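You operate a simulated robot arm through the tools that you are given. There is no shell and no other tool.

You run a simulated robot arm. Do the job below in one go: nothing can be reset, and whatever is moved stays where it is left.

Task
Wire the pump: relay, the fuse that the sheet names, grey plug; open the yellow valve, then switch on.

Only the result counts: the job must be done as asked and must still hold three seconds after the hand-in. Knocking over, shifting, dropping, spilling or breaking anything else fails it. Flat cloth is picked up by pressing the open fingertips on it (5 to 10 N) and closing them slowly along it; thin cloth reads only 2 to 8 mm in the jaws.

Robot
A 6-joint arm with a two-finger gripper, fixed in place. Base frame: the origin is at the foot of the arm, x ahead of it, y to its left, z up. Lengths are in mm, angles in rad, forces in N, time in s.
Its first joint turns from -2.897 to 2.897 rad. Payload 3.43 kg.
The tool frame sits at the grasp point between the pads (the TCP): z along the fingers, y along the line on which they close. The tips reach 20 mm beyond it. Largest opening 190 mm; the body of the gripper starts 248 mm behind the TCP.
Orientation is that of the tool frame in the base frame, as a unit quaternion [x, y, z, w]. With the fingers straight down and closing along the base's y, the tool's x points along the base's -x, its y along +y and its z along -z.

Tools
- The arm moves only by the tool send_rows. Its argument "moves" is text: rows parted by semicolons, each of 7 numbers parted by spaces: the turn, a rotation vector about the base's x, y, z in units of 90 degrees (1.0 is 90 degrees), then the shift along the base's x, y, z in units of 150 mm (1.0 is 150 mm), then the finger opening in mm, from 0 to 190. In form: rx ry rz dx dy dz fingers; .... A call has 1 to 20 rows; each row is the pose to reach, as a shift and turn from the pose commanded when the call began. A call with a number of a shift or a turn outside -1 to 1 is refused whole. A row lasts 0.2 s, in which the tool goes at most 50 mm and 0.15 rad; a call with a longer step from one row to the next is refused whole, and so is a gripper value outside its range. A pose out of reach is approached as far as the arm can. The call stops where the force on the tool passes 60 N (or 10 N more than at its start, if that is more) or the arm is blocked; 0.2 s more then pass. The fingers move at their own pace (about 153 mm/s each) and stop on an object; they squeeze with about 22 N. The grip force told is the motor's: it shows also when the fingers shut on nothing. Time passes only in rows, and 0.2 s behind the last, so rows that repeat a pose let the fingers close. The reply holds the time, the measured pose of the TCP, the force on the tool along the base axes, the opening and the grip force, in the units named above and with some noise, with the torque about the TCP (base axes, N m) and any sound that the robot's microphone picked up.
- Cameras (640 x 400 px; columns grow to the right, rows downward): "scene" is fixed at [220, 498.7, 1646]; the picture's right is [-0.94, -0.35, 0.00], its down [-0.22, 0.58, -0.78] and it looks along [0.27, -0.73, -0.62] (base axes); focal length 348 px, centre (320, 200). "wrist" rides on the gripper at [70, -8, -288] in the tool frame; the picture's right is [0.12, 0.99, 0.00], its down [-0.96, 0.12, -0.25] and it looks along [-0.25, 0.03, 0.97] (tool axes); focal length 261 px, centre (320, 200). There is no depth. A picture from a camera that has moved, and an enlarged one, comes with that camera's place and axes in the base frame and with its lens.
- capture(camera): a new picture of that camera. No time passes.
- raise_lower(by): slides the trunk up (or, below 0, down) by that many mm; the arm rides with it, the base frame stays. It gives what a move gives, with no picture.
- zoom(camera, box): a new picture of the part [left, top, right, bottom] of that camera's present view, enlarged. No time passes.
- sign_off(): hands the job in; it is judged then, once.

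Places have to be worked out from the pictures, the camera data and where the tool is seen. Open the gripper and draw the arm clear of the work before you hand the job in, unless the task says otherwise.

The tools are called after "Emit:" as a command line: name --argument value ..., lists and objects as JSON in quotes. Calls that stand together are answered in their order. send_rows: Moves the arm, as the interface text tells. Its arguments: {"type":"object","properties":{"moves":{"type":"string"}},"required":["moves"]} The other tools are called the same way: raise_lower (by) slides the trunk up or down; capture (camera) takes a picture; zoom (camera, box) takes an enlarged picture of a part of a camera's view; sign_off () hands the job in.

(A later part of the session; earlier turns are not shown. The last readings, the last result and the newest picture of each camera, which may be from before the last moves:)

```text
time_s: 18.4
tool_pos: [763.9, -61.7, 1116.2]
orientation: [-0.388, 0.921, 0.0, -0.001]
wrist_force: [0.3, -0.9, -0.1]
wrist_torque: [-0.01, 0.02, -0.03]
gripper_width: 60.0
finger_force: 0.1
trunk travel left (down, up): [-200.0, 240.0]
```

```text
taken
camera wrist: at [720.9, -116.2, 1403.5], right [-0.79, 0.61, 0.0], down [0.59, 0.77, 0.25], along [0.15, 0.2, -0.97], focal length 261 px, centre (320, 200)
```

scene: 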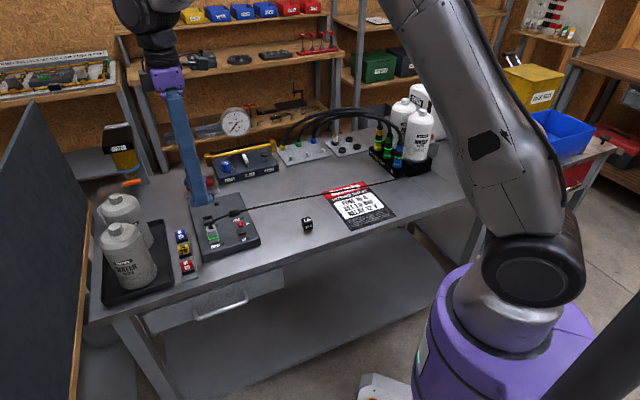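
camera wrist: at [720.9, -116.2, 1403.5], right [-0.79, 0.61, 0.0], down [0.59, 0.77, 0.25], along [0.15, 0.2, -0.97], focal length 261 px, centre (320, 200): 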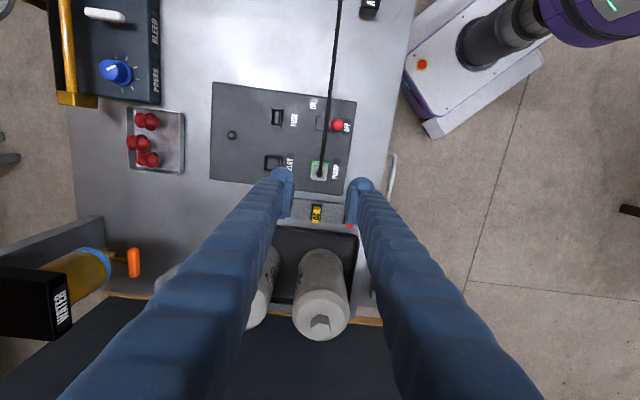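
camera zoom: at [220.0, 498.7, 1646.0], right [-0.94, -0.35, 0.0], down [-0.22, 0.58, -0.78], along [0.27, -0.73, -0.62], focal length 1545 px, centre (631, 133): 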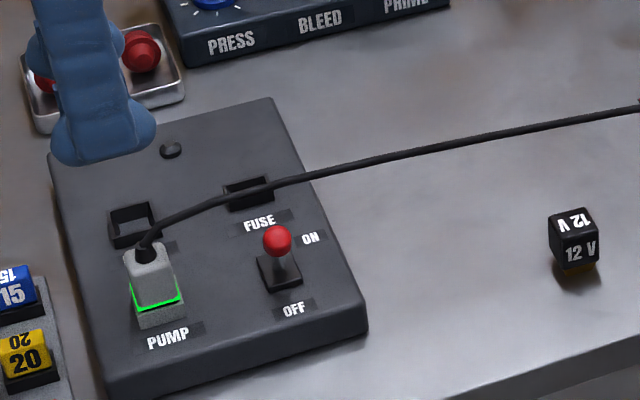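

PUMP plug shows a green ring and holds. Next the relay: moving over to it at safe height.

Emit:
send_rows --moves "0 0 0 -0.19 -0.14 0 60; 0 0 0 -0.39 -0.28 0 60; 0 0 0 -0.58 -0.42 0 60; 0 0 0 -0.77 -0.56 0 60; 0 0 0 -0.96 -0.7 0 60"

Emit:
send_rows --moves "0 0 0 -0.17 -0.13 0 60; 0 0 0 -0.35 -0.26 -0.1 60; 0 0 0 -0.52 -0.376 -0.2 60; 0 0 0 -0.52 -0.376 -0.3 60; 0 0 0 -0.52 -0.376 -0.3 60; 0 0 0 -0.52 -0.376 -0.3 60"

Emit:
capture --camera "wrist"

Emit:
zoom --camera "wrist" --box '[270, 120, 370, 220]'

Emit:
zoom --camera "scene" --box '[250, 170, 370, 250]'

```text
time_s: 19.6
tool_pos: [615.4, -169.2, 1119.7]
orientation: [-0.388, 0.922, 0.0, 0.0]
wrist_force: [-0.8, -0.5, 1.1]
wrist_torque: [0.04, -0.03, 0.0]
gripper_width: 60.0
finger_force: 0.0
trunk travel left (down, up): [-200.0, 240.0]
```

```text
time_s: 21.0
tool_pos: [537.3, -226.4, 1073.4]
orientation: [-0.389, 0.921, 0.0, 0.0]
wrist_force: [0.3, 0.8, -0.4]
wrist_torque: [-0.05, -0.03, -0.04]
gripper_width: 59.9
finger_force: 0.0
trunk travel left (down, up): [-200.0, 240.0]
```

```text
taken
camera wrist: at [494.7, -281.3, 1359.9], right [-0.79, 0.61, 0.0], down [0.59, 0.77, 0.25], along [0.15, 0.2, -0.97], focal length 261 px, centre (320, 200)
```

wrist: 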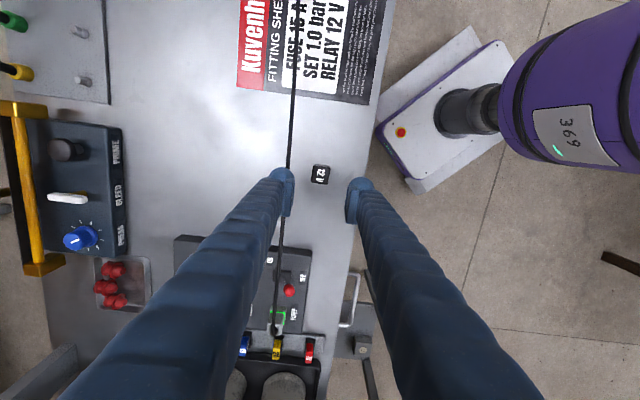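

```text
4.00 times, centred on (320, 170) of wrist
camera zoom: at [494.7, -281.3, 1359.9], right [-0.79, 0.61, 0.0], down [0.59, 0.77, 0.25], along [0.15, 0.2, -0.97], focal length 1043 px, centre (320, 320)
```

zoom: 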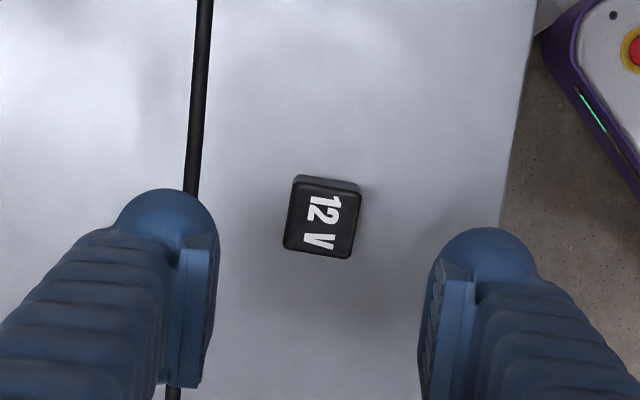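

```text
5.00 times, centred on (310, 210) of scene
camera zoom: at [220.0, 498.7, 1646.0], right [-0.94, -0.35, 0.0], down [-0.22, 0.58, -0.78], along [0.27, -0.73, -0.62], focal length 1738 px, centre (370, 150)
```

zoom: 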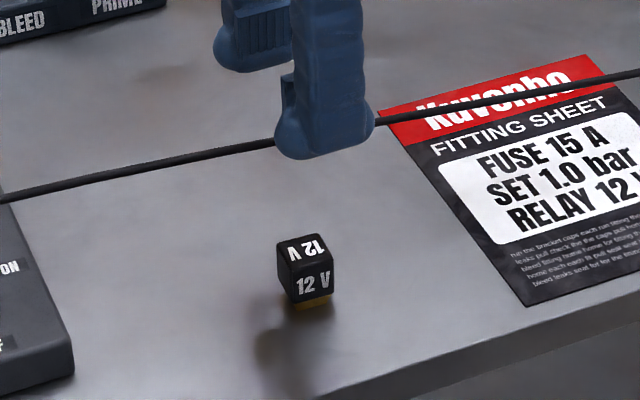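

Relay located at ≈(533.4,-228), top z≈947; the cable now passes ~48 mm behind it. Narrowing the fingers to 36 mm, centring and lowering part-way.

Emit:
send_rows --moves "0 0 0 -0.015 -0.006 0 36; 0 0 0 -0.029 -0.012 -0.1 36; 0 0 0 -0.029 -0.012 -0.3 36; 0 0 0 -0.029 -0.012 -0.5 36; 0 0 0 -0.029 -0.012 -0.6 36; 0 0 0 -0.029 -0.012 -0.6 36"

Emit:
zoom --camera "wrist" --box '[270, 140, 370, 220]'

Emit:
zoom --camera "scene" --box '[275, 190, 345, 240]'

```text
time_s: 22.4
tool_pos: [536.1, -228.5, 983.5]
orientation: [-0.388, 0.922, 0.0, 0.0]
wrist_force: [0.1, -0.5, -0.2]
wrist_torque: [0.01, 0.0, 0.03]
gripper_width: 35.8
finger_force: 0.0
trunk travel left (down, up): [-200.0, 240.0]
```

```text
5.00 times, centred on (320, 180) of wrist
camera zoom: at [493.7, -283.4, 1271.5], right [-0.79, 0.61, 0.0], down [0.59, 0.77, 0.25], along [0.15, 0.2, -0.97], focal length 1303 px, centre (320, 300)
```

zoom: 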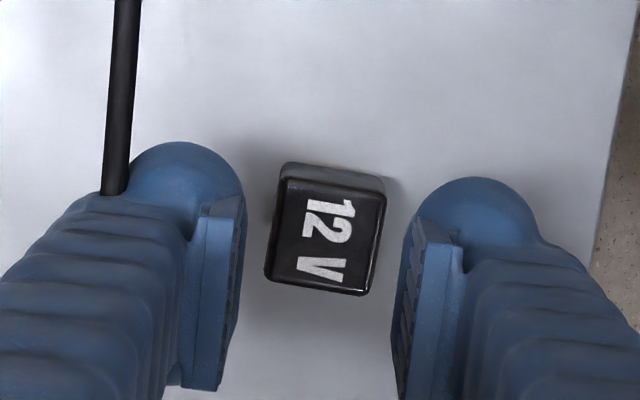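

```text
8.00 times, centred on (310, 215) of scene
camera zoom: at [220.0, 498.7, 1646.0], right [-0.94, -0.35, 0.0], down [-0.22, 0.58, -0.78], along [0.27, -0.73, -0.62], focal length 2781 px, centre (400, 80)
```

zoom: 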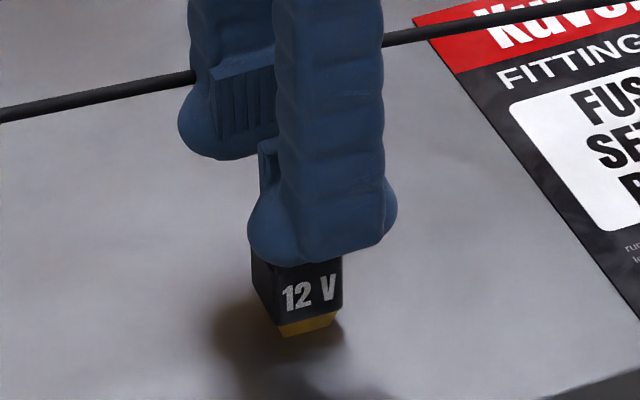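

Relay is centred between the fingers. Lowering to z≈942 with a 2 mm shift back, then closing.

Emit:
send_rows --moves "0 0 0 -0.014 -0.014 -0.08 36; 0 0 0 -0.014 -0.014 -0.16 36; 0 0 0 -0.014 -0.014 -0.24 36; 0 0 0 -0.014 -0.014 -0.277 36; 0 0 0 -0.014 -0.014 -0.277 36; 0 0 0 -0.014 -0.014 -0.277 30; 0 0 0 -0.014 -0.014 -0.277 24; 0 0 0 -0.014 -0.014 -0.277 15; 0 0 0 -0.014 -0.014 -0.277 15"

Emit:
zoom --camera "wrist" --box '[270, 140, 370, 220]'

Emit:
zoom --camera "scene" --box '[275, 190, 345, 240]'

```text
time_s: 24.4
tool_pos: [534.4, -230.0, 942.5]
orientation: [-0.389, 0.921, 0.0, 0.0]
wrist_force: [-0.1, -0.3, 0.8]
wrist_torque: [0.04, 0.01, 0.02]
gripper_width: 27.5
finger_force: 22.0
trunk travel left (down, up): [-200.0, 240.0]
```

```text
5.00 times, centred on (320, 180) of wrist
camera zoom: at [491.0, -285.1, 1229.9], right [-0.79, 0.61, 0.0], down [0.59, 0.77, 0.25], along [0.15, 0.2, -0.97], focal length 1303 px, centre (320, 300)
```

zoom: 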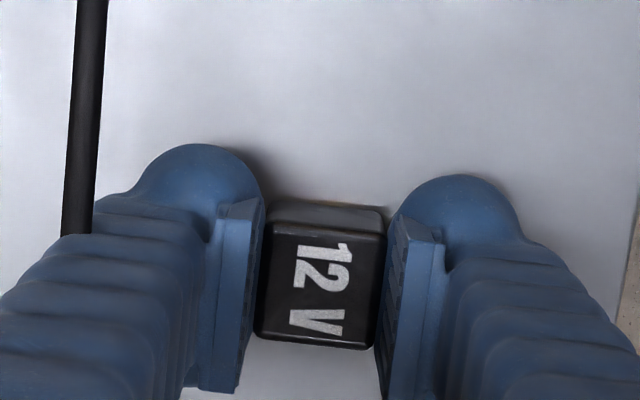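

```text
8.00 times, centred on (310, 215) of scene
camera zoom: at [220.0, 498.7, 1646.0], right [-0.94, -0.35, 0.0], down [-0.22, 0.58, -0.78], along [0.27, -0.73, -0.62], focal length 2781 px, centre (400, 80)
```

zoom: 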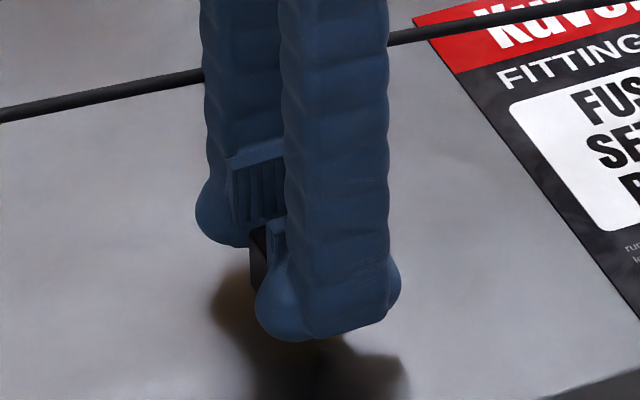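

Relay held (27.5 mm), cable untouched. Lifting straight up, then carrying it to the RELAY socket.

Emit:
send_rows --moves "0 0 0 0 0 0.1 15; 0 0 0 0 0 0.3 15; 0 0 0 0 0 0.6 15; 0 0 0 0 0 0.9 15; 0 0 0 0.2 0.07 1 15; 0 0 0 0.5 0.18 1 15; 0 0 0 0.75 0.27 1 15; 0 0 0 1 0.36 1 15"

Emit:
send_rows --moves "0 0 0 0.3 0.11 0 15; 0 0 0 0.6 0.22 0 15; 0 0 0 0.92 0.345 0 15; 0 0 0 0.92 0.345 -0.2 15; 0 0 0 0.92 0.345 -0.4 15; 0 0 0 0.92 0.345 -0.4 15; 0 0 0 0.92 0.345 -0.4 15"

Emit:
capture --camera "wrist"

Emit:
zoom --camera "wrist" --box '[270, 130, 370, 210]'

Emit:
zoom --camera "scene" --box '[180, 190, 250, 240]'

```text
time_s: 26.2
tool_pos: [684.3, -178.6, 1090.0]
orientation: [-0.388, 0.922, 0.0, -0.001]
wrist_force: [0.2, -0.7, -0.4]
wrist_torque: [-0.02, 0.07, 0.01]
gripper_width: 15.1
finger_force: 0.0
trunk travel left (down, up): [-200.0, 240.0]
```

```text
refused: row 3 steps farther than a row can; nothing moved
```

```text
taken
camera wrist: at [642.4, -233.2, 1377.5], right [-0.79, 0.61, 0.0], down [0.59, 0.77, 0.25], along [0.15, 0.2, -0.97], focal length 261 px, centre (320, 200)
```

wrist: 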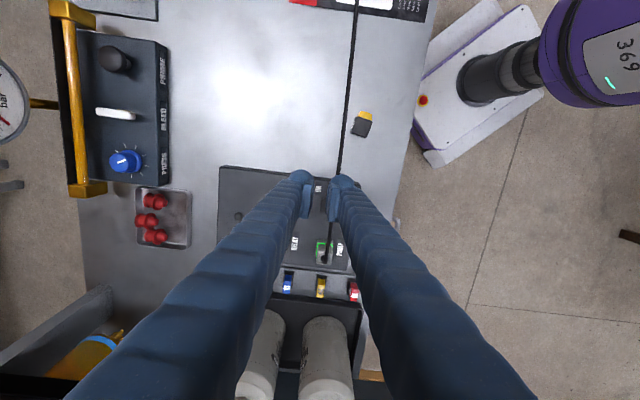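

```text
5.00 times, centred on (320, 170) of wrist
camera zoom: at [642.4, -233.2, 1377.5], right [-0.79, 0.61, 0.0], down [0.59, 0.77, 0.25], along [0.15, 0.2, -0.97], focal length 1303 px, centre (320, 350)
```

zoom: 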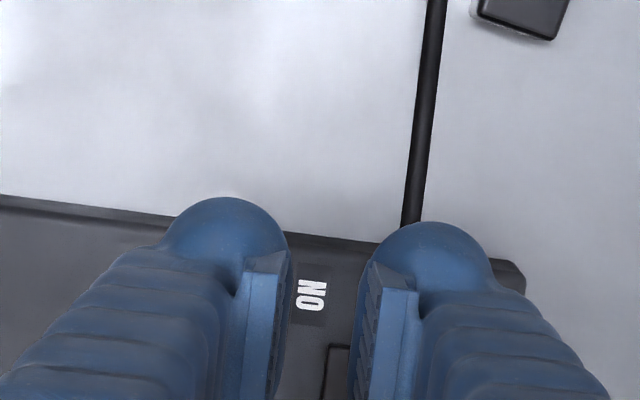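

```text
8.00 times, centred on (215, 215) of scene
camera zoom: at [220.0, 498.7, 1646.0], right [-0.94, -0.35, 0.0], down [-0.22, 0.58, -0.78], along [0.27, -0.73, -0.62], focal length 2781 px, centre (1160, 80)
```

zoom: 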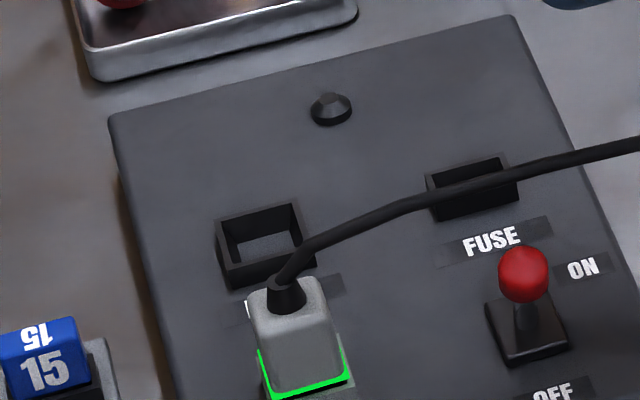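

The relay slipped out during the lift. I need to see where it landed before doing anything else.

Emit:
zoom --camera "wrist" --box '[335, 95, 395, 145]'

Emit:
zoom --camera "scene" --box '[270, 190, 350, 250]'

Emit:
capture --camera "scene"

```text
8.00 times, centred on (365, 120) of wrist
camera zoom: at [642.4, -233.2, 1377.5], right [-0.79, 0.61, 0.0], down [0.59, 0.77, 0.25], along [0.15, 0.2, -0.97], focal length 2085 px, centre (-40, 840)
```

zoom: 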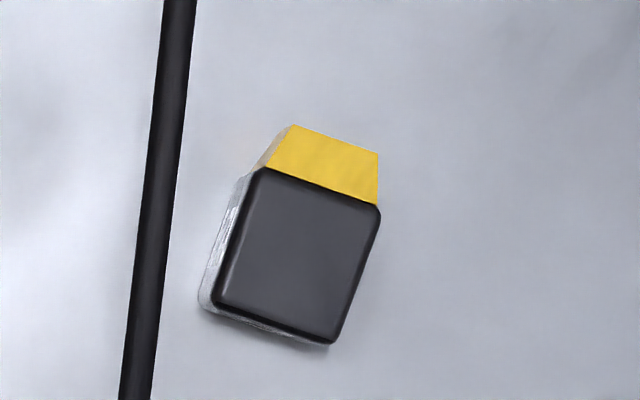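

```text
6.67 times, centred on (310, 220) of scene
camera zoom: at [220.0, 498.7, 1646.0], right [-0.94, -0.35, 0.0], down [-0.22, 0.58, -0.78], along [0.27, -0.73, -0.62], focal length 2317 px, centre (387, 67)
```

zoom: 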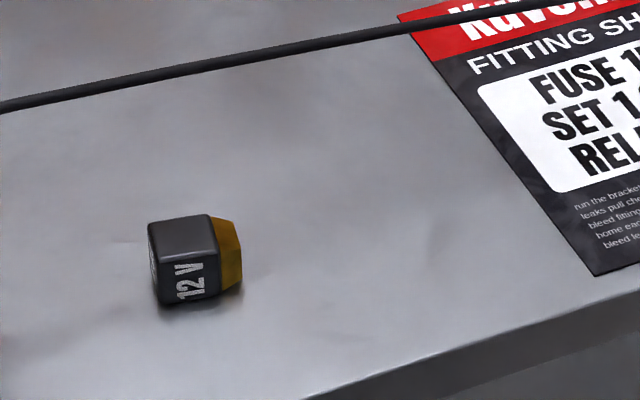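

```text
taken
```

scene: 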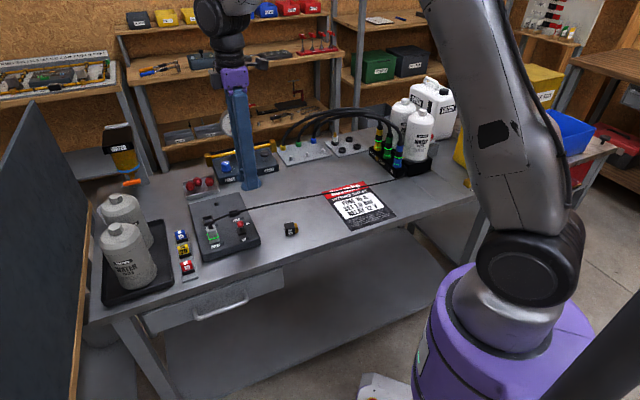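

The relay fell onto its side at about (582,-198), base pointing along −a, cable not touched. I'll go back above it, look carefully, then set it upright with a tilted grasp (45° one way to pick, 45° the other way to set down).

Emit:
send_rows --moves "0 0 0 -0.2 -0.04 0 60; 0 0 0 -0.45 -0.1 0 70; 0 0 0 -0.68 -0.15 -0.1 70; 0 0 0 -0.68 -0.15 -0.2 70; 0 0 0 -0.68 -0.15 -0.2 70; 0 0 0 -0.68 -0.15 -0.2 70"

Emit:
capture --camera "wrist"

Emit:
zoom --camera "wrist" --box '[270, 130, 370, 210]'

Emit:
zoom --camera "scene" --box '[260, 205, 320, 250]'

```text
time_s: 27.6
tool_pos: [581.5, -200.7, 1061.8]
orientation: [-0.389, 0.921, 0.001, 0.001]
wrist_force: [1.1, -0.7, 0.5]
wrist_torque: [-0.03, -0.02, 0.03]
gripper_width: 69.9
finger_force: 0.1
trunk travel left (down, up): [-200.0, 240.0]
```

```text
taken
camera wrist: at [538.7, -255.2, 1349.5], right [-0.79, 0.61, 0.0], down [0.59, 0.77, 0.25], along [0.15, 0.2, -0.97], focal length 261 px, centre (320, 200)
```

wrist: 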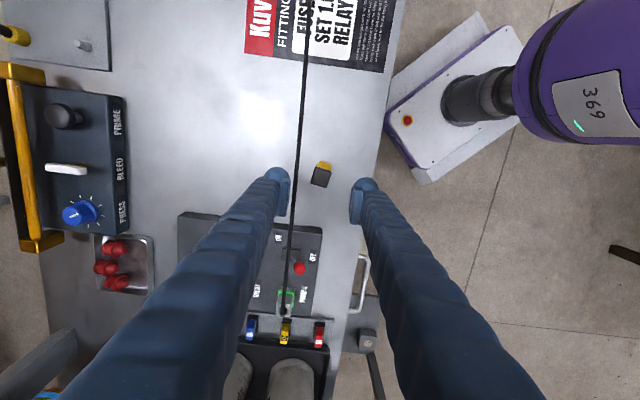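

```text
5.00 times, centred on (320, 170) of wrist
camera zoom: at [538.7, -255.2, 1349.5], right [-0.79, 0.61, 0.0], down [0.59, 0.77, 0.25], along [0.15, 0.2, -0.97], focal length 1303 px, centre (320, 350)
```

zoom: 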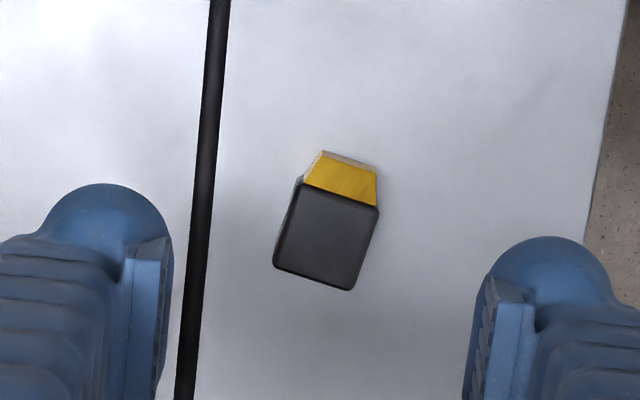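

```text
8.89 times, centred on (290, 228) of scene
camera zoom: at [220.0, 498.7, 1646.0], right [-0.94, -0.35, 0.0], down [-0.22, 0.58, -0.78], along [0.27, -0.73, -0.62], focal length 3090 px, centre (587, -44)
```

zoom: 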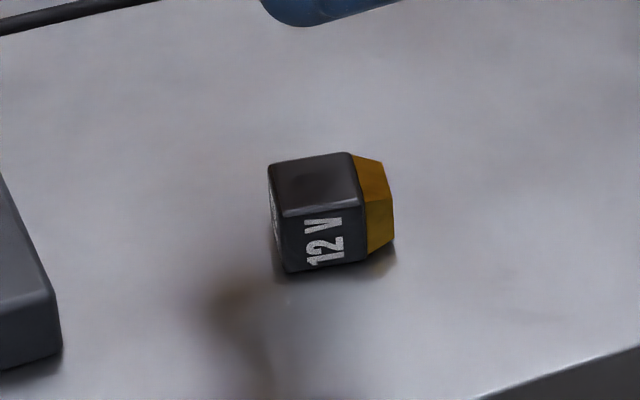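

Relay lies at yaw ≈34°, 26×28 mm, with the cable ~37 mm behind it. I'll first nudge it away from the cable with a vertical grip, so I'm lowering with a narrow opening offset forward.

Emit:
send_rows --moves "0 0 0 -0.015 0.015 0 36; 0 0 0 -0.015 0.015 -0.15 36; 0 0 0 -0.015 0.015 -0.3 36; 0 0 0 -0.015 0.015 -0.45 36; 0 0 0 -0.015 0.015 -0.52 36; 0 0 0 -0.015 0.015 -0.52 36"

Emit:
zoom --camera "wrist" --box '[270, 140, 370, 220]'

Emit:
zoom --camera "scene" --box '[260, 205, 320, 250]'

```text
time_s: 29.0
tool_pos: [577.7, -196.6, 984.1]
orientation: [-0.388, 0.921, 0.0, 0.001]
wrist_force: [0.8, 0.7, 0.1]
wrist_torque: [0.02, -0.03, 0.0]
gripper_width: 35.9
finger_force: 0.0
trunk travel left (down, up): [-200.0, 240.0]
```

```text
5.00 times, centred on (320, 180) of wrist
camera zoom: at [535.4, -251.6, 1271.7], right [-0.79, 0.61, 0.0], down [0.59, 0.77, 0.25], along [0.15, 0.2, -0.97], focal length 1303 px, centre (320, 300)
```

zoom: 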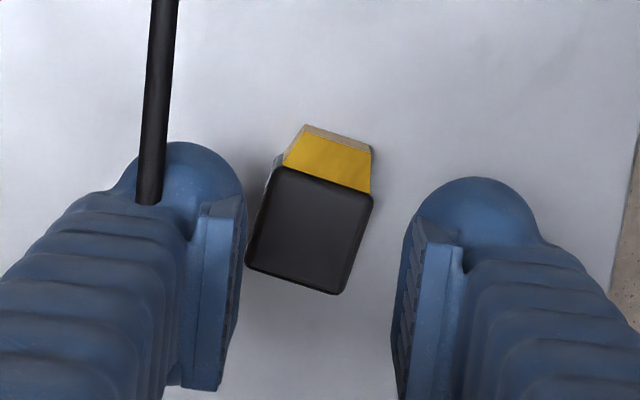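

```text
8.89 times, centred on (290, 228) of scene
camera zoom: at [220.0, 498.7, 1646.0], right [-0.94, -0.35, 0.0], down [-0.22, 0.58, -0.78], along [0.27, -0.73, -0.62], focal length 3090 px, centre (587, -44)
```

zoom: 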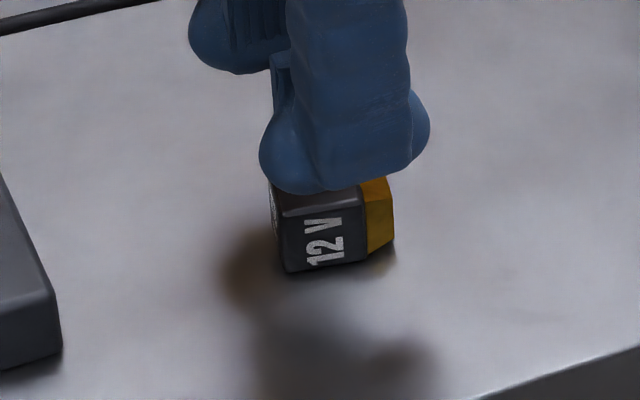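

The relay's corner is nearly under the left pad, so I'll turn the tool 10° to match the relay's yaw, recentre by 3 mm and lower; no force from the cable so far.

Emit:
send_rows --moves "0 0 -0.055 0.007 -0.007 0 36; 0 0 -0.111 0.014 -0.014 0 36; 0 0 -0.111 0.014 -0.014 -0.08 36; 0 0 -0.111 0.014 -0.014 -0.16 36; 0 0 -0.111 0.014 -0.014 -0.16 36"

Emit:
zoom --camera "wrist" --box '[270, 140, 370, 220]'

Emit:
zoom --camera "scene" --box '[240, 180, 360, 250]'

```text
time_s: 30.2
tool_pos: [581.2, -198.6, 961.9]
orientation: [-0.307, 0.952, 0.0, 0.0]
wrist_force: [0.0, 0.0, -0.5]
wrist_torque: [0.03, 0.03, 0.02]
gripper_width: 35.8
finger_force: 0.1
trunk travel left (down, up): [-200.0, 240.0]
```

```text
5.00 times, centred on (320, 180) of wrist
camera zoom: at [528.8, -245.2, 1247.9], right [-0.68, 0.74, 0.0], down [0.71, 0.66, 0.25], along [0.18, 0.17, -0.97], focal length 1303 px, centre (320, 300)
```

zoom: 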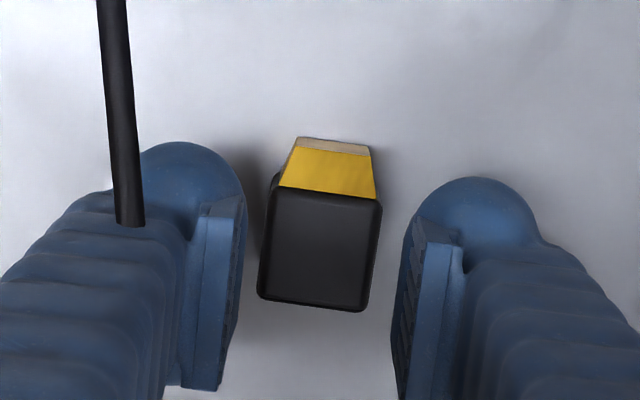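

```text
5.33 times, centred on (300, 215) of scene
camera zoom: at [220.0, 498.7, 1646.0], right [-0.94, -0.35, 0.0], down [-0.22, 0.58, -0.78], along [0.27, -0.73, -0.62], focal length 1854 px, centre (427, 120)
```

zoom: 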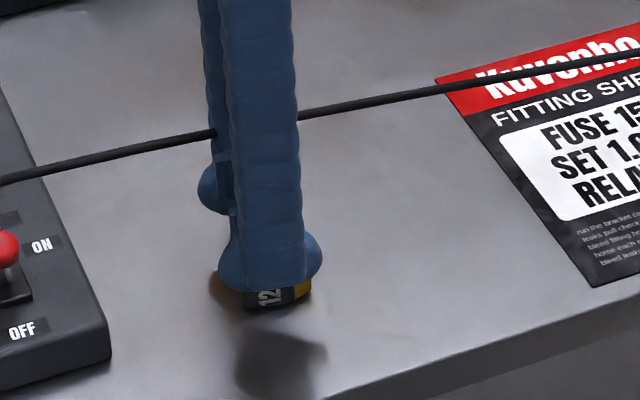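

Aligned nicely; the cable isn't resisting. Lowering, gripping, and carrying the relay 40 mm toward the bench front, staying low.

Emit:
send_rows --moves "0 0 0 0 0 -0.06 36; 0 0 0 0 0 -0.12 36; 0 0 0 0 0 -0.165 36; 0 0 0 0 0 -0.165 30; 0 0 0 0 0 -0.165 20; 0 0 0 0 0 -0.165 15; 0 0 0 0 0 -0.165 15; 0 0 0 0 0 -0.14 15; 0 0 0 0 0 -0.11 15; 0 0 0 -0.05 0.05 -0.11 15; 0 0 0 -0.1 0.1 -0.11 15; 0 0 0 -0.15 0.15 -0.11 15; 0 0 0 -0.19 0.186 -0.11 15; 0 0 0 -0.19 0.186 -0.11 15"

Emit:
zoom --camera "wrist" --box '[270, 140, 370, 220]'

Emit:
zoom --camera "scene" --box '[240, 180, 360, 250]'

```text
time_s: 33.2
tool_pos: [553.7, -171.1, 943.0]
orientation: [-0.306, 0.952, 0.0, 0.0]
wrist_force: [0.9, 0.2, 0.5]
wrist_torque: [0.05, 0.02, 0.02]
gripper_width: 27.6
finger_force: 22.2
trunk travel left (down, up): [-200.0, 240.0]
```

```text
5.00 times, centred on (320, 180) of wrist
camera zoom: at [501.5, -217.5, 1230.0], right [-0.68, 0.74, 0.0], down [0.71, 0.66, 0.25], along [0.18, 0.17, -0.97], focal length 1303 px, centre (320, 300)
```

zoom: 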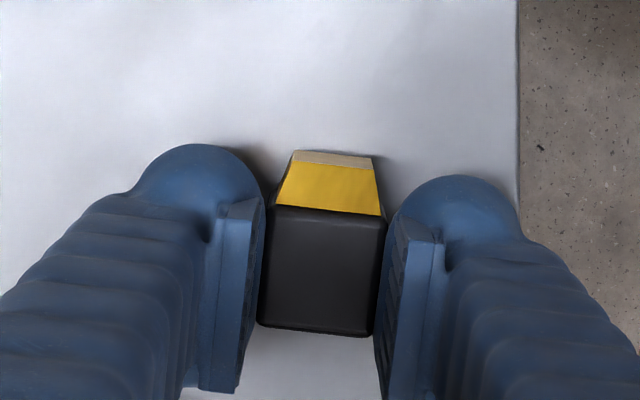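

```text
5.33 times, centred on (300, 215) of scene
camera zoom: at [220.0, 498.7, 1646.0], right [-0.94, -0.35, 0.0], down [-0.22, 0.58, -0.78], along [0.27, -0.73, -0.62], focal length 1854 px, centre (427, 120)
```

zoom: 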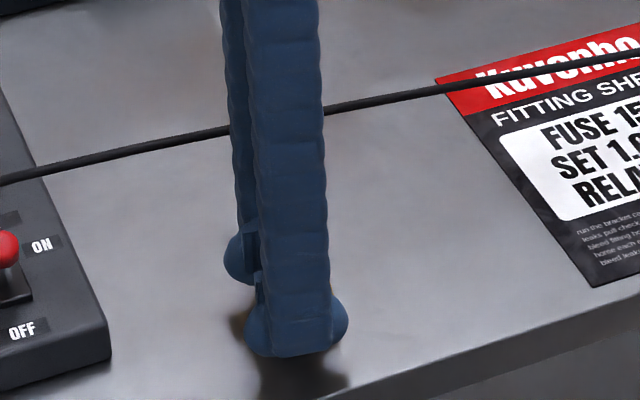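

Relay is gripped and moved. Setting it down and opening, then rising so I can re-approach with a tilted tool.

Emit:
send_rows --moves "0 0 0 0 0 -0.03 15; 0 0 0 0 0 -0.05 15; 0 0 0 0 0 -0.05 15; 0 0 0 0 0 -0.05 25; 0 0 0 0 0 -0.05 40; 0 0 0 0 0 -0.05 46; 0 0 0 0 0 0.1 46; 0 0 0 0 0 0.3 46; 0 0 0 0 0 0.5 46; 0 0 0 0 0 0.5 46"

Emit:
zoom --camera "wrist" --box '[270, 130, 370, 210]'

Emit:
zoom --camera "scene" --box '[250, 190, 340, 250]'

```text
time_s: 35.4
tool_pos: [552.8, -171.4, 1020.5]
orientation: [-0.306, 0.952, 0.0, 0.0]
wrist_force: [0.0, 0.7, 0.1]
wrist_torque: [0.0, 0.0, 0.02]
gripper_width: 45.8
finger_force: 0.1
trunk travel left (down, up): [-200.0, 240.0]
```

```text
5.00 times, centred on (320, 170) of wrist
camera zoom: at [501.7, -218.3, 1308.1], right [-0.68, 0.74, 0.0], down [0.71, 0.66, 0.25], along [0.18, 0.17, -0.97], focal length 1303 px, centre (320, 350)
```

zoom: 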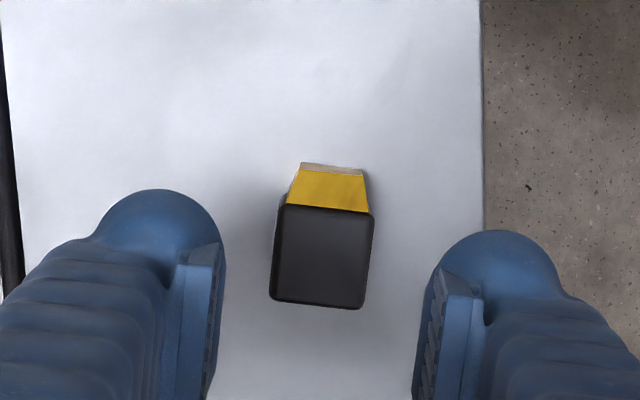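

```text
6.67 times, centred on (295, 220) of scene
camera zoom: at [220.0, 498.7, 1646.0], right [-0.94, -0.35, 0.0], down [-0.22, 0.58, -0.78], along [0.27, -0.73, -0.62], focal length 2317 px, centre (487, 67)
```

zoom: 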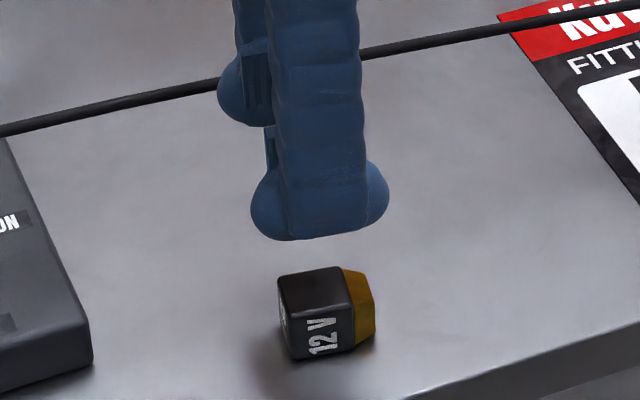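

Relay is upright-able now, clear of the cable. To plan the tilted grasp I need the exact bench height, so I'll touch the bench gently with closed fingers beside it.

Emit:
send_rows --moves "0 0 0 -0.16 -0.116 0 30; 0 0 0 -0.325 -0.233 0 0; 0 0 0 -0.325 -0.233 -0.2 0; 0 0 0 -0.325 -0.233 -0.4 0; 0 0 0 -0.325 -0.233 -0.55 0; 0 0 0 -0.325 -0.233 -0.57 0; 0 0 0 -0.325 -0.233 -0.58 0; 0 0 0 -0.325 -0.233 -0.59 0; 0 0 0 -0.325 -0.233 -0.6 0; 0 0 0 -0.325 -0.233 -0.61 0; 0 0 0 -0.325 -0.233 -0.62 0; 0 0 0 -0.325 -0.233 -0.62 0"

```text
time_s: 38.0
tool_pos: [503.7, -207.1, 926.2]
orientation: [-0.306, 0.952, -0.001, 0.0]
wrist_force: [-0.8, -0.2, 0.1]
wrist_torque: [0.0, 0.01, 0.02]
gripper_width: 0.1
finger_force: 22.0
trunk travel left (down, up): [-200.0, 240.0]
```

No contact at tip height 906; continuing down in 1 mm steps.

Emit:
send_rows --moves "0 0 0 0 0 -0.007 0; 0 0 0 0 0 -0.014 0; 0 0 0 0 0 -0.021 0; 0 0 0 0 0 -0.028 0; 0 0 0 0 0 -0.035 0; 0 0 0 0 0 -0.042 0; 0 0 0 0 0 -0.049 0"

```text
time_s: 39.6
tool_pos: [504.1, -206.1, 919.6]
orientation: [-0.307, 0.952, 0.0, -0.001]
wrist_force: [0.1, -0.4, 0.8]
wrist_torque: [0.01, -0.01, 0.01]
gripper_width: 0.0
finger_force: 22.0
trunk travel left (down, up): [-200.0, 240.0]
```

Emit:
zoom --camera "scene" --box '[270, 190, 340, 250]'

Emit:
send_rows --moves "0 0 0 0 0 -0.007 0; 0 0 0 0 0 -0.014 0; 0 0 0 0 0 -0.021 0; 0 0 0 0 0 -0.028 0; 0 0 0 0 0 -0.035 0; 0 0 0 0 0 -0.042 0; 0 0 0 0 0 -0.049 0; 0 0 0 0 0 -0.056 0; 0 0 0 0 0 -0.063 0; 0 0 0 0 0 -0.07 0"

```text
6.67 times, centred on (305, 220) of scene
camera zoom: at [220.0, 498.7, 1646.0], right [-0.94, -0.35, 0.0], down [-0.22, 0.58, -0.78], along [0.27, -0.73, -0.62], focal length 2317 px, centre (420, 67)
```

zoom: 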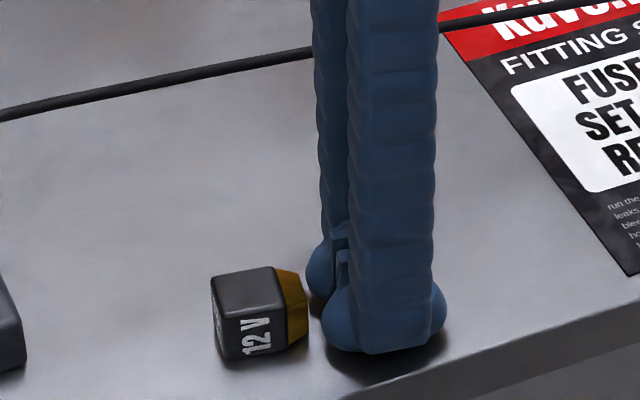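

```text
time_s: 40.6
tool_pos: [504.2, -206.0, 919.0]
orientation: [-0.306, 0.952, -0.002, 0.001]
wrist_force: [-7.9, 2.8, 29.8]
wrist_torque: [0.1, 0.24, 0.05]
gripper_width: 0.1
finger_force: 34.7
trunk travel left (down, up): [-200.0, 240.0]
stopped in row 5: the force on the tool passed its limit at 65 N (the readings are from after the stop); the commanded pose is now the measured one
```

Bench surface is at z≈899.5. Now lifting and tilting the tool +45° about the closing axis while moving above the relay.

Emit:
send_rows --moves "0 0 0 0 0 0.25 0; 0 0 0 0 0 0.5 20; -0.0486 0.0677 0 0.06 0.043 0.7 46; -0.0972 0.1354 0 0.12 0.087 0.8 46; -0.1458 0.2031 0 0.18 0.13 0.85 46; -0.1943 0.2708 0 0.24 0.174 0.85 46; -0.2429 0.3385 0 0.3 0.217 0.85 46; -0.2915 0.4062 0 0.367 0.261 0.85 46; -0.2915 0.4062 0 0.367 0.261 0.85 46; -0.2915 0.4062 0 0.367 0.261 0.85 46"

Emit:
capture --camera "wrist"

Emit:
capture --camera "scene"

```text
time_s: 42.8
tool_pos: [562.1, -168.1, 1045.5]
orientation: [-0.283, 0.879, -0.118, -0.364]
wrist_force: [0.2, 0.0, -0.3]
wrist_torque: [0.06, -0.07, 0.0]
gripper_width: 46.0
finger_force: 0.1
trunk travel left (down, up): [-200.0, 240.0]
```

```text
taken
camera wrist: at [692.0, -83.5, 1298.1], right [-0.65, 0.76, 0.08], down [0.63, 0.59, -0.5], along [-0.43, -0.28, -0.86], focal length 261 px, centre (320, 200)
```

wrist: 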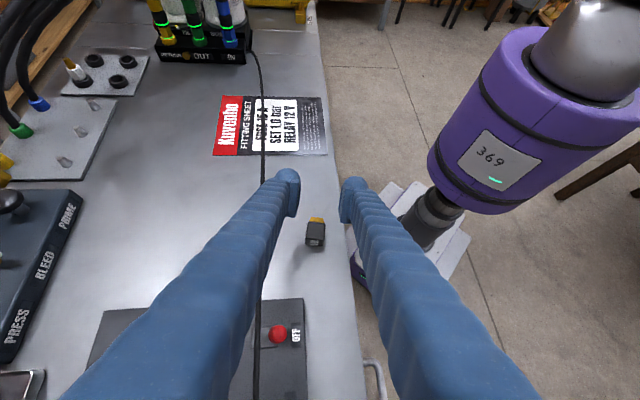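

```text
taken
```

scene: 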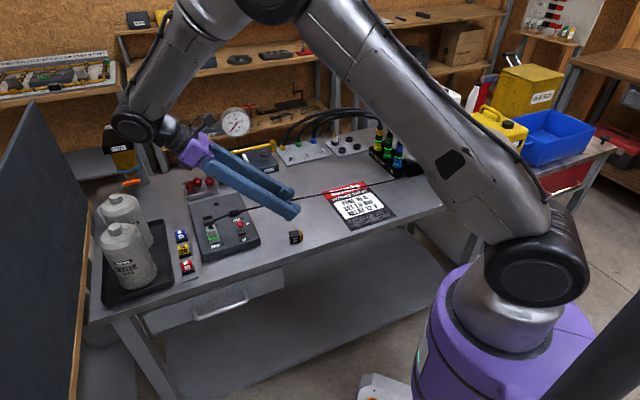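

Tilt achieved. Descending toward the relay, with a pause for a check.

Emit:
send_rows --moves "0 0 0 -0.019 0.003 -0.2 42; 0 0 0 -0.019 0.003 -0.4 40; 0 0 0 -0.019 0.003 -0.5 40; 0 0 0 -0.019 0.003 -0.5 40; 0 0 0 -0.019 0.003 -0.5 40"

Emit:
zoom --camera "wrist" --box '[260, 140, 380, 230]'

Emit:
zoom --camera "scene" --box '[250, 190, 340, 250]'

```text
time_s: 44.0
tool_pos: [561.3, -167.8, 970.1]
orientation: [-0.284, 0.879, -0.119, -0.364]
wrist_force: [0.1, -1.1, -0.3]
wrist_torque: [-0.03, 0.0, -0.01]
gripper_width: 40.0
finger_force: 0.0
trunk travel left (down, up): [-200.0, 240.0]
```

```text
4.44 times, centred on (320, 185) of wrist
camera zoom: at [689.6, -83.7, 1223.1], right [-0.65, 0.76, 0.08], down [0.63, 0.59, -0.5], along [-0.43, -0.28, -0.86], focal length 1158 px, centre (320, 267)
```

zoom: 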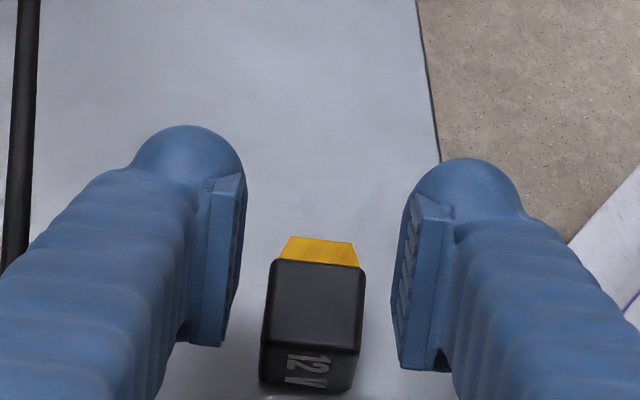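

```text
6.67 times, centred on (295, 220) of scene
camera zoom: at [220.0, 498.7, 1646.0], right [-0.94, -0.35, 0.0], down [-0.22, 0.58, -0.78], along [0.27, -0.73, -0.62], focal length 2317 px, centre (487, 67)
```

zoom: 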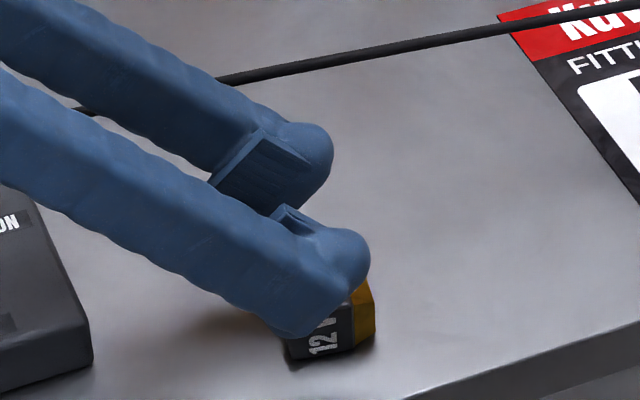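

Relay lies between the tilted pads as planned. Lowering the last 36 mm and closing.

Emit:
send_rows --moves "0 0 0 0 0 -0.08 40; 0 0 0 0 0 -0.16 40; 0 0 0 0 0 -0.2 40; 0 0 0 0 0 -0.235 40; 0 0 0 0 0 -0.235 34; 0 0 0 0 0 -0.235 28; 0 0 0 0 0 -0.235 20; 0 0 0 0 0 -0.235 12; 0 0 0 0 0 -0.235 12"

Emit:
zoom --camera "wrist" --box '[260, 140, 380, 230]'

Emit:
zoom --camera "scene" --box '[250, 190, 340, 250]'

```text
time_s: 46.0
tool_pos: [557.9, -165.5, 936.3]
orientation: [-0.285, 0.88, -0.118, -0.362]
wrist_force: [-0.5, -0.5, 0.1]
wrist_torque: [0.0, 0.03, 0.0]
gripper_width: 27.7
finger_force: 21.6
trunk travel left (down, up): [-200.0, 240.0]
```

```text
4.44 times, centred on (320, 185) of wrist
camera zoom: at [688.3, -81.4, 1188.2], right [-0.65, 0.76, 0.08], down [0.63, 0.59, -0.5], along [-0.43, -0.28, -0.86], focal length 1158 px, centre (320, 267)
```

zoom: 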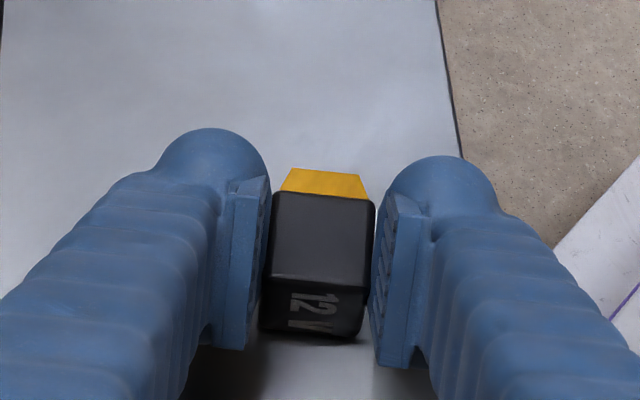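

```text
6.67 times, centred on (295, 220) of scene
camera zoom: at [220.0, 498.7, 1646.0], right [-0.94, -0.35, 0.0], down [-0.22, 0.58, -0.78], along [0.27, -0.73, -0.62], focal length 2317 px, centre (487, 67)
```

zoom: 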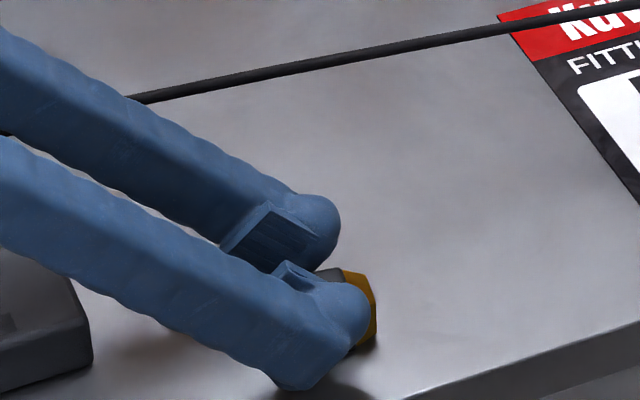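

Relay gripped (27.7 mm). Lifting slowly 30 mm and checking the hold.

Emit:
send_rows --moves "0 0 0 0 0 0.03 12; 0 0 0 0 0 0.07 12; 0 0 0 0 0 0.12 12; 0 0 0 0 0 0.17 12; 0 0 0 0 0 0.21 12; 0 0 0 0 0 0.21 12"

Emit:
zoom --camera "wrist" --box '[260, 140, 380, 230]'

Emit:
zoom --camera "scene" --box '[250, 190, 340, 250]'

```text
time_s: 47.4
tool_pos: [557.8, -166.5, 965.5]
orientation: [-0.284, 0.879, -0.117, -0.364]
wrist_force: [-0.3, -0.5, -0.9]
wrist_torque: [0.02, 0.0, 0.03]
gripper_width: 27.5
finger_force: 21.5
trunk travel left (down, up): [-200.0, 240.0]
```

```text
4.44 times, centred on (320, 185) of wrist
camera zoom: at [687.2, -81.6, 1218.4], right [-0.65, 0.76, 0.08], down [0.63, 0.59, -0.5], along [-0.43, -0.28, -0.86], focal length 1158 px, centre (320, 267)
```

zoom: 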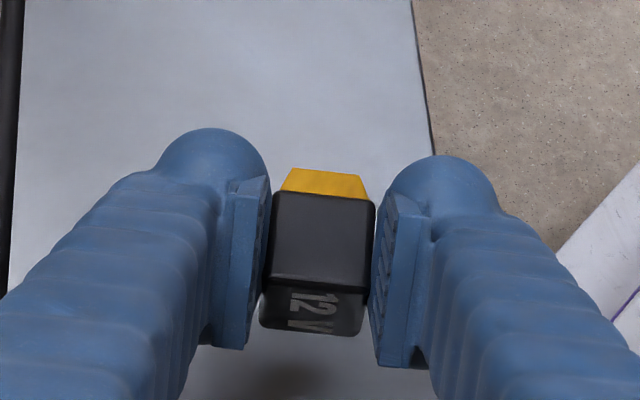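

```text
6.67 times, centred on (295, 220) of scene
camera zoom: at [220.0, 498.7, 1646.0], right [-0.94, -0.35, 0.0], down [-0.22, 0.58, -0.78], along [0.27, -0.73, -0.62], focal length 2317 px, centre (487, 67)
```

zoom: 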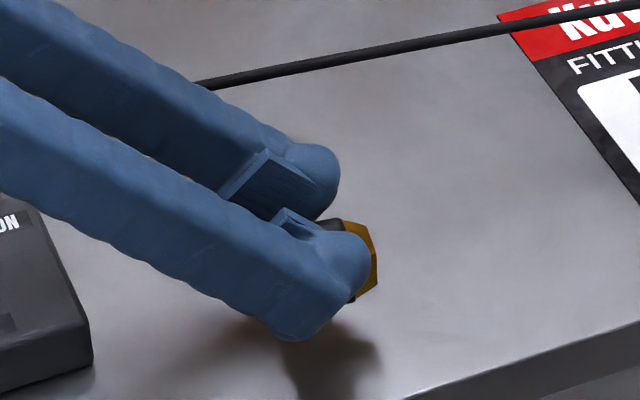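

Holding firm. Now rotating the tool −90° about the closing axis to bring the relay upright.

Emit:
send_rows --moves "0.0448 -0.0625 0 0 0 0.01 12; 0.0897 -0.125 0 0 0 0.02 12; 0.1345 -0.1875 0 0 0 0.03 12; 0.1794 -0.25 0 0 0 0.04 12; 0.2242 -0.3125 0 0 0 0.05 12; 0.2691 -0.375 0 0 0 0.05 12; 0.3139 -0.4375 0 0 0 0.05 12; 0.3588 -0.5 0 0 0 0.05 12; 0.4036 -0.5625 0 0 0 0.05 12; 0.4485 -0.625 0 0 0 0.05 12; 0.4933 -0.6875 0 0 0 0.05 12; 0.5382 -0.75 0 0 0 0.05 12; 0.583 -0.8125 0 0 0 0.05 12; 0.583 -0.8125 0 0 0 0.05 12; 0.583 -0.8125 0 0 0 0.05 12"

Emit:
zoom --camera "wrist" --box '[260, 140, 380, 230]'

Emit:
zoom --camera "scene" --box '[250, 190, 340, 250]'

```text
time_s: 50.6
tool_pos: [558.2, -167.4, 973.9]
orientation: [-0.283, 0.879, 0.116, 0.366]
wrist_force: [0.5, 0.2, -0.2]
wrist_torque: [-0.07, 0.02, -0.03]
gripper_width: 27.7
finger_force: 22.2
trunk travel left (down, up): [-200.0, 240.0]
```

```text
4.44 times, centred on (320, 185) of wrist
camera zoom: at [357.4, -319.6, 1126.6], right [-0.65, 0.76, -0.09], down [0.34, 0.39, 0.86], along [0.68, 0.52, -0.51], focal length 1158 px, centre (320, 267)
```

zoom: 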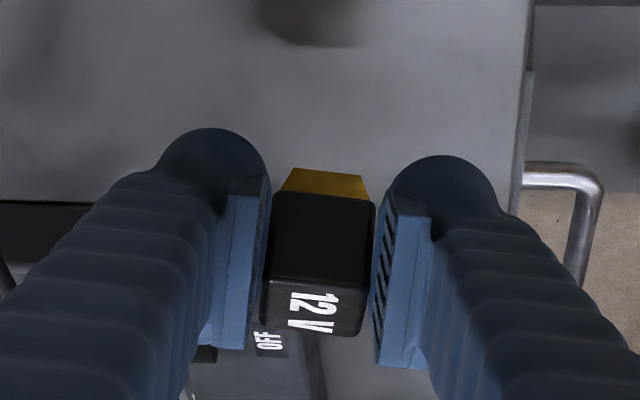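

```text
6.67 times, centred on (295, 220) of scene
camera zoom: at [220.0, 498.7, 1646.0], right [-0.94, -0.35, 0.0], down [-0.22, 0.58, -0.78], along [0.27, -0.73, -0.62], focal length 2317 px, centre (487, 67)
```

zoom: 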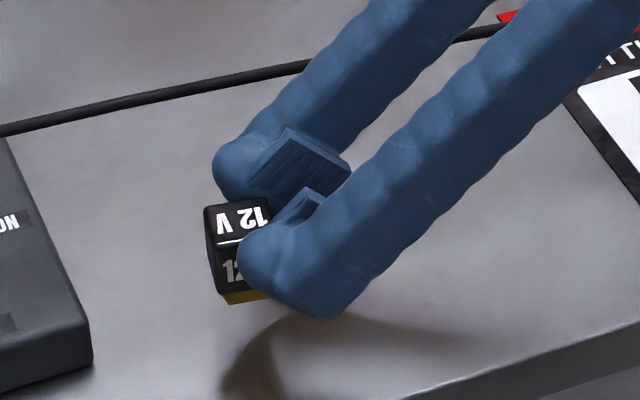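

The relay is upright. Lowering it to the bench, slowly at the end.

Emit:
send_rows --moves "0 0 0 0 0 -0.06 12; 0 0 0 0 0 -0.12 12; 0 0 0 0 0 -0.17 12; 0 0 0 0 0 -0.21 12; 0 0 0 0 0 -0.235 12; 0 0 0 0 0 -0.25 12; 0 0 0 0 0 -0.25 12"

Emit:
zoom --camera "scene" --box '[260, 205, 320, 250]'

```text
time_s: 52.2
tool_pos: [561.3, -171.1, 939.8]
orientation: [-0.283, 0.88, 0.12, 0.362]
wrist_force: [0.5, -0.2, -0.2]
wrist_torque: [0.0, 0.03, 0.0]
gripper_width: 27.7
finger_force: 22.1
out of reach, approached as far as the arm can: row 5, 6, 7
trunk travel left (down, up): [-200.0, 240.0]
```

```text
8.89 times, centred on (290, 228) of scene
camera zoom: at [220.0, 498.7, 1646.0], right [-0.94, -0.35, 0.0], down [-0.22, 0.58, -0.78], along [0.27, -0.73, -0.62], focal length 3090 px, centre (587, -44)
```

zoom: 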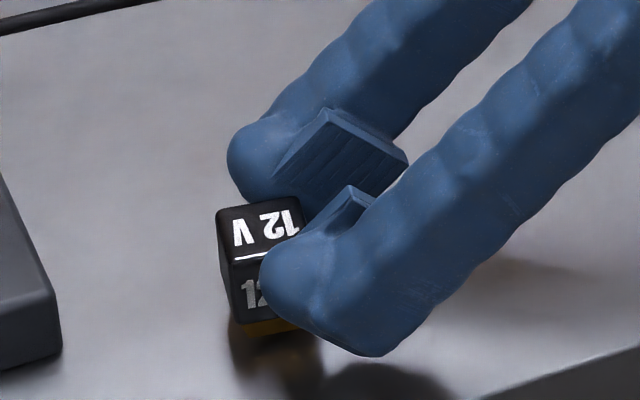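

Arm's joint limit reached here; the trunk can lower the rest. Lowering it by 5 mm and reading the force.

Emit:
raise_lower --by -5

Emit:
zoom --camera "scene" --box '[260, 205, 320, 250]'

```text
time_s: 52.8
tool_pos: [561.2, -170.7, 935.4]
orientation: [-0.282, 0.881, 0.118, 0.362]
wrist_force: [0.4, 0.0, 0.8]
wrist_torque: [0.0, 0.01, 0.02]
gripper_width: 27.6
finger_force: 22.2
trunk travel left (down, up): [-195.0, 245.0]
```

```text
8.89 times, centred on (290, 228) of scene
camera zoom: at [220.0, 498.7, 1646.0], right [-0.94, -0.35, 0.0], down [-0.22, 0.58, -0.78], along [0.27, -0.73, -0.62], focal length 3090 px, centre (587, -44)
```

zoom: 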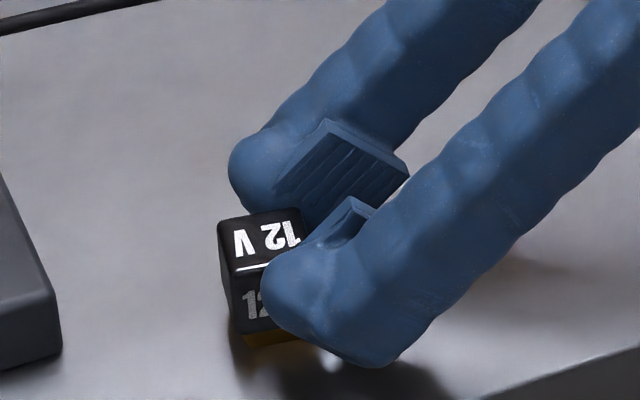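

By my numbers ~3 mm remain. Lowering 3 mm more.

Emit:
raise_lower --by -3

Emit:
zoom --camera "scene" --box '[260, 205, 320, 250]'

```text
time_s: 53.3
tool_pos: [560.7, -170.9, 933.8]
orientation: [-0.283, 0.88, 0.119, 0.364]
wrist_force: [0.6, -0.9, 19.4]
wrist_torque: [0.19, -0.36, 0.01]
gripper_width: 27.6
finger_force: 21.7
trunk travel left (down, up): [-192.0, 248.0]
```

```text
8.89 times, centred on (290, 228) of scene
camera zoom: at [220.0, 498.7, 1646.0], right [-0.94, -0.35, 0.0], down [-0.22, 0.58, -0.78], along [0.27, -0.73, -0.62], focal length 3090 px, centre (587, -44)
```

zoom: 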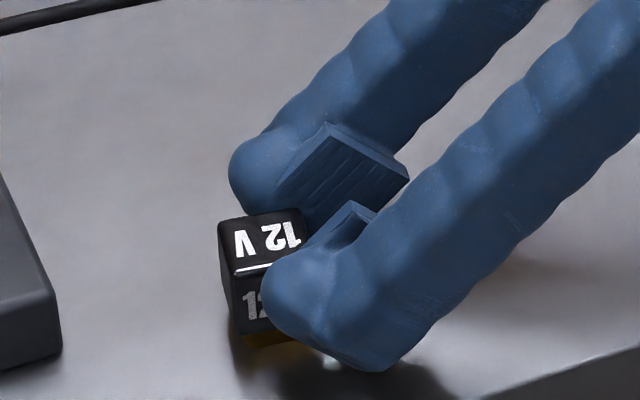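

The torque shows the contact is under the relay base: it is standing on the bench. Opening the fingers at once and holding, then checking.

Emit:
send_rows --moves "0 0 0 0.029 -0.03 -0.01 46; 0 0 0 0.029 -0.03 -0.01 46"

Emit:
zoom --camera "scene" --box '[260, 205, 320, 250]'

```text
time_s: 53.9
tool_pos: [565.2, -174.5, 931.0]
orientation: [-0.282, 0.88, 0.119, 0.362]
wrist_force: [0.0, -0.8, 1.0]
wrist_torque: [0.01, 0.03, -0.01]
gripper_width: 46.0
finger_force: 0.1
trunk travel left (down, up): [-192.0, 248.0]
```

```text
8.89 times, centred on (290, 228) of scene
camera zoom: at [220.0, 498.7, 1646.0], right [-0.94, -0.35, 0.0], down [-0.22, 0.58, -0.78], along [0.27, -0.73, -0.62], focal length 3090 px, centre (587, -44)
```

zoom: 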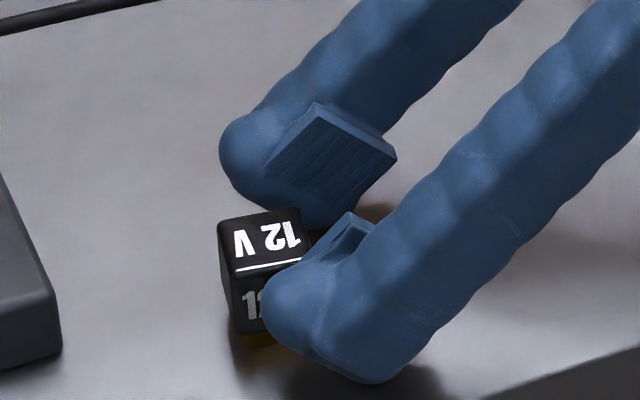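

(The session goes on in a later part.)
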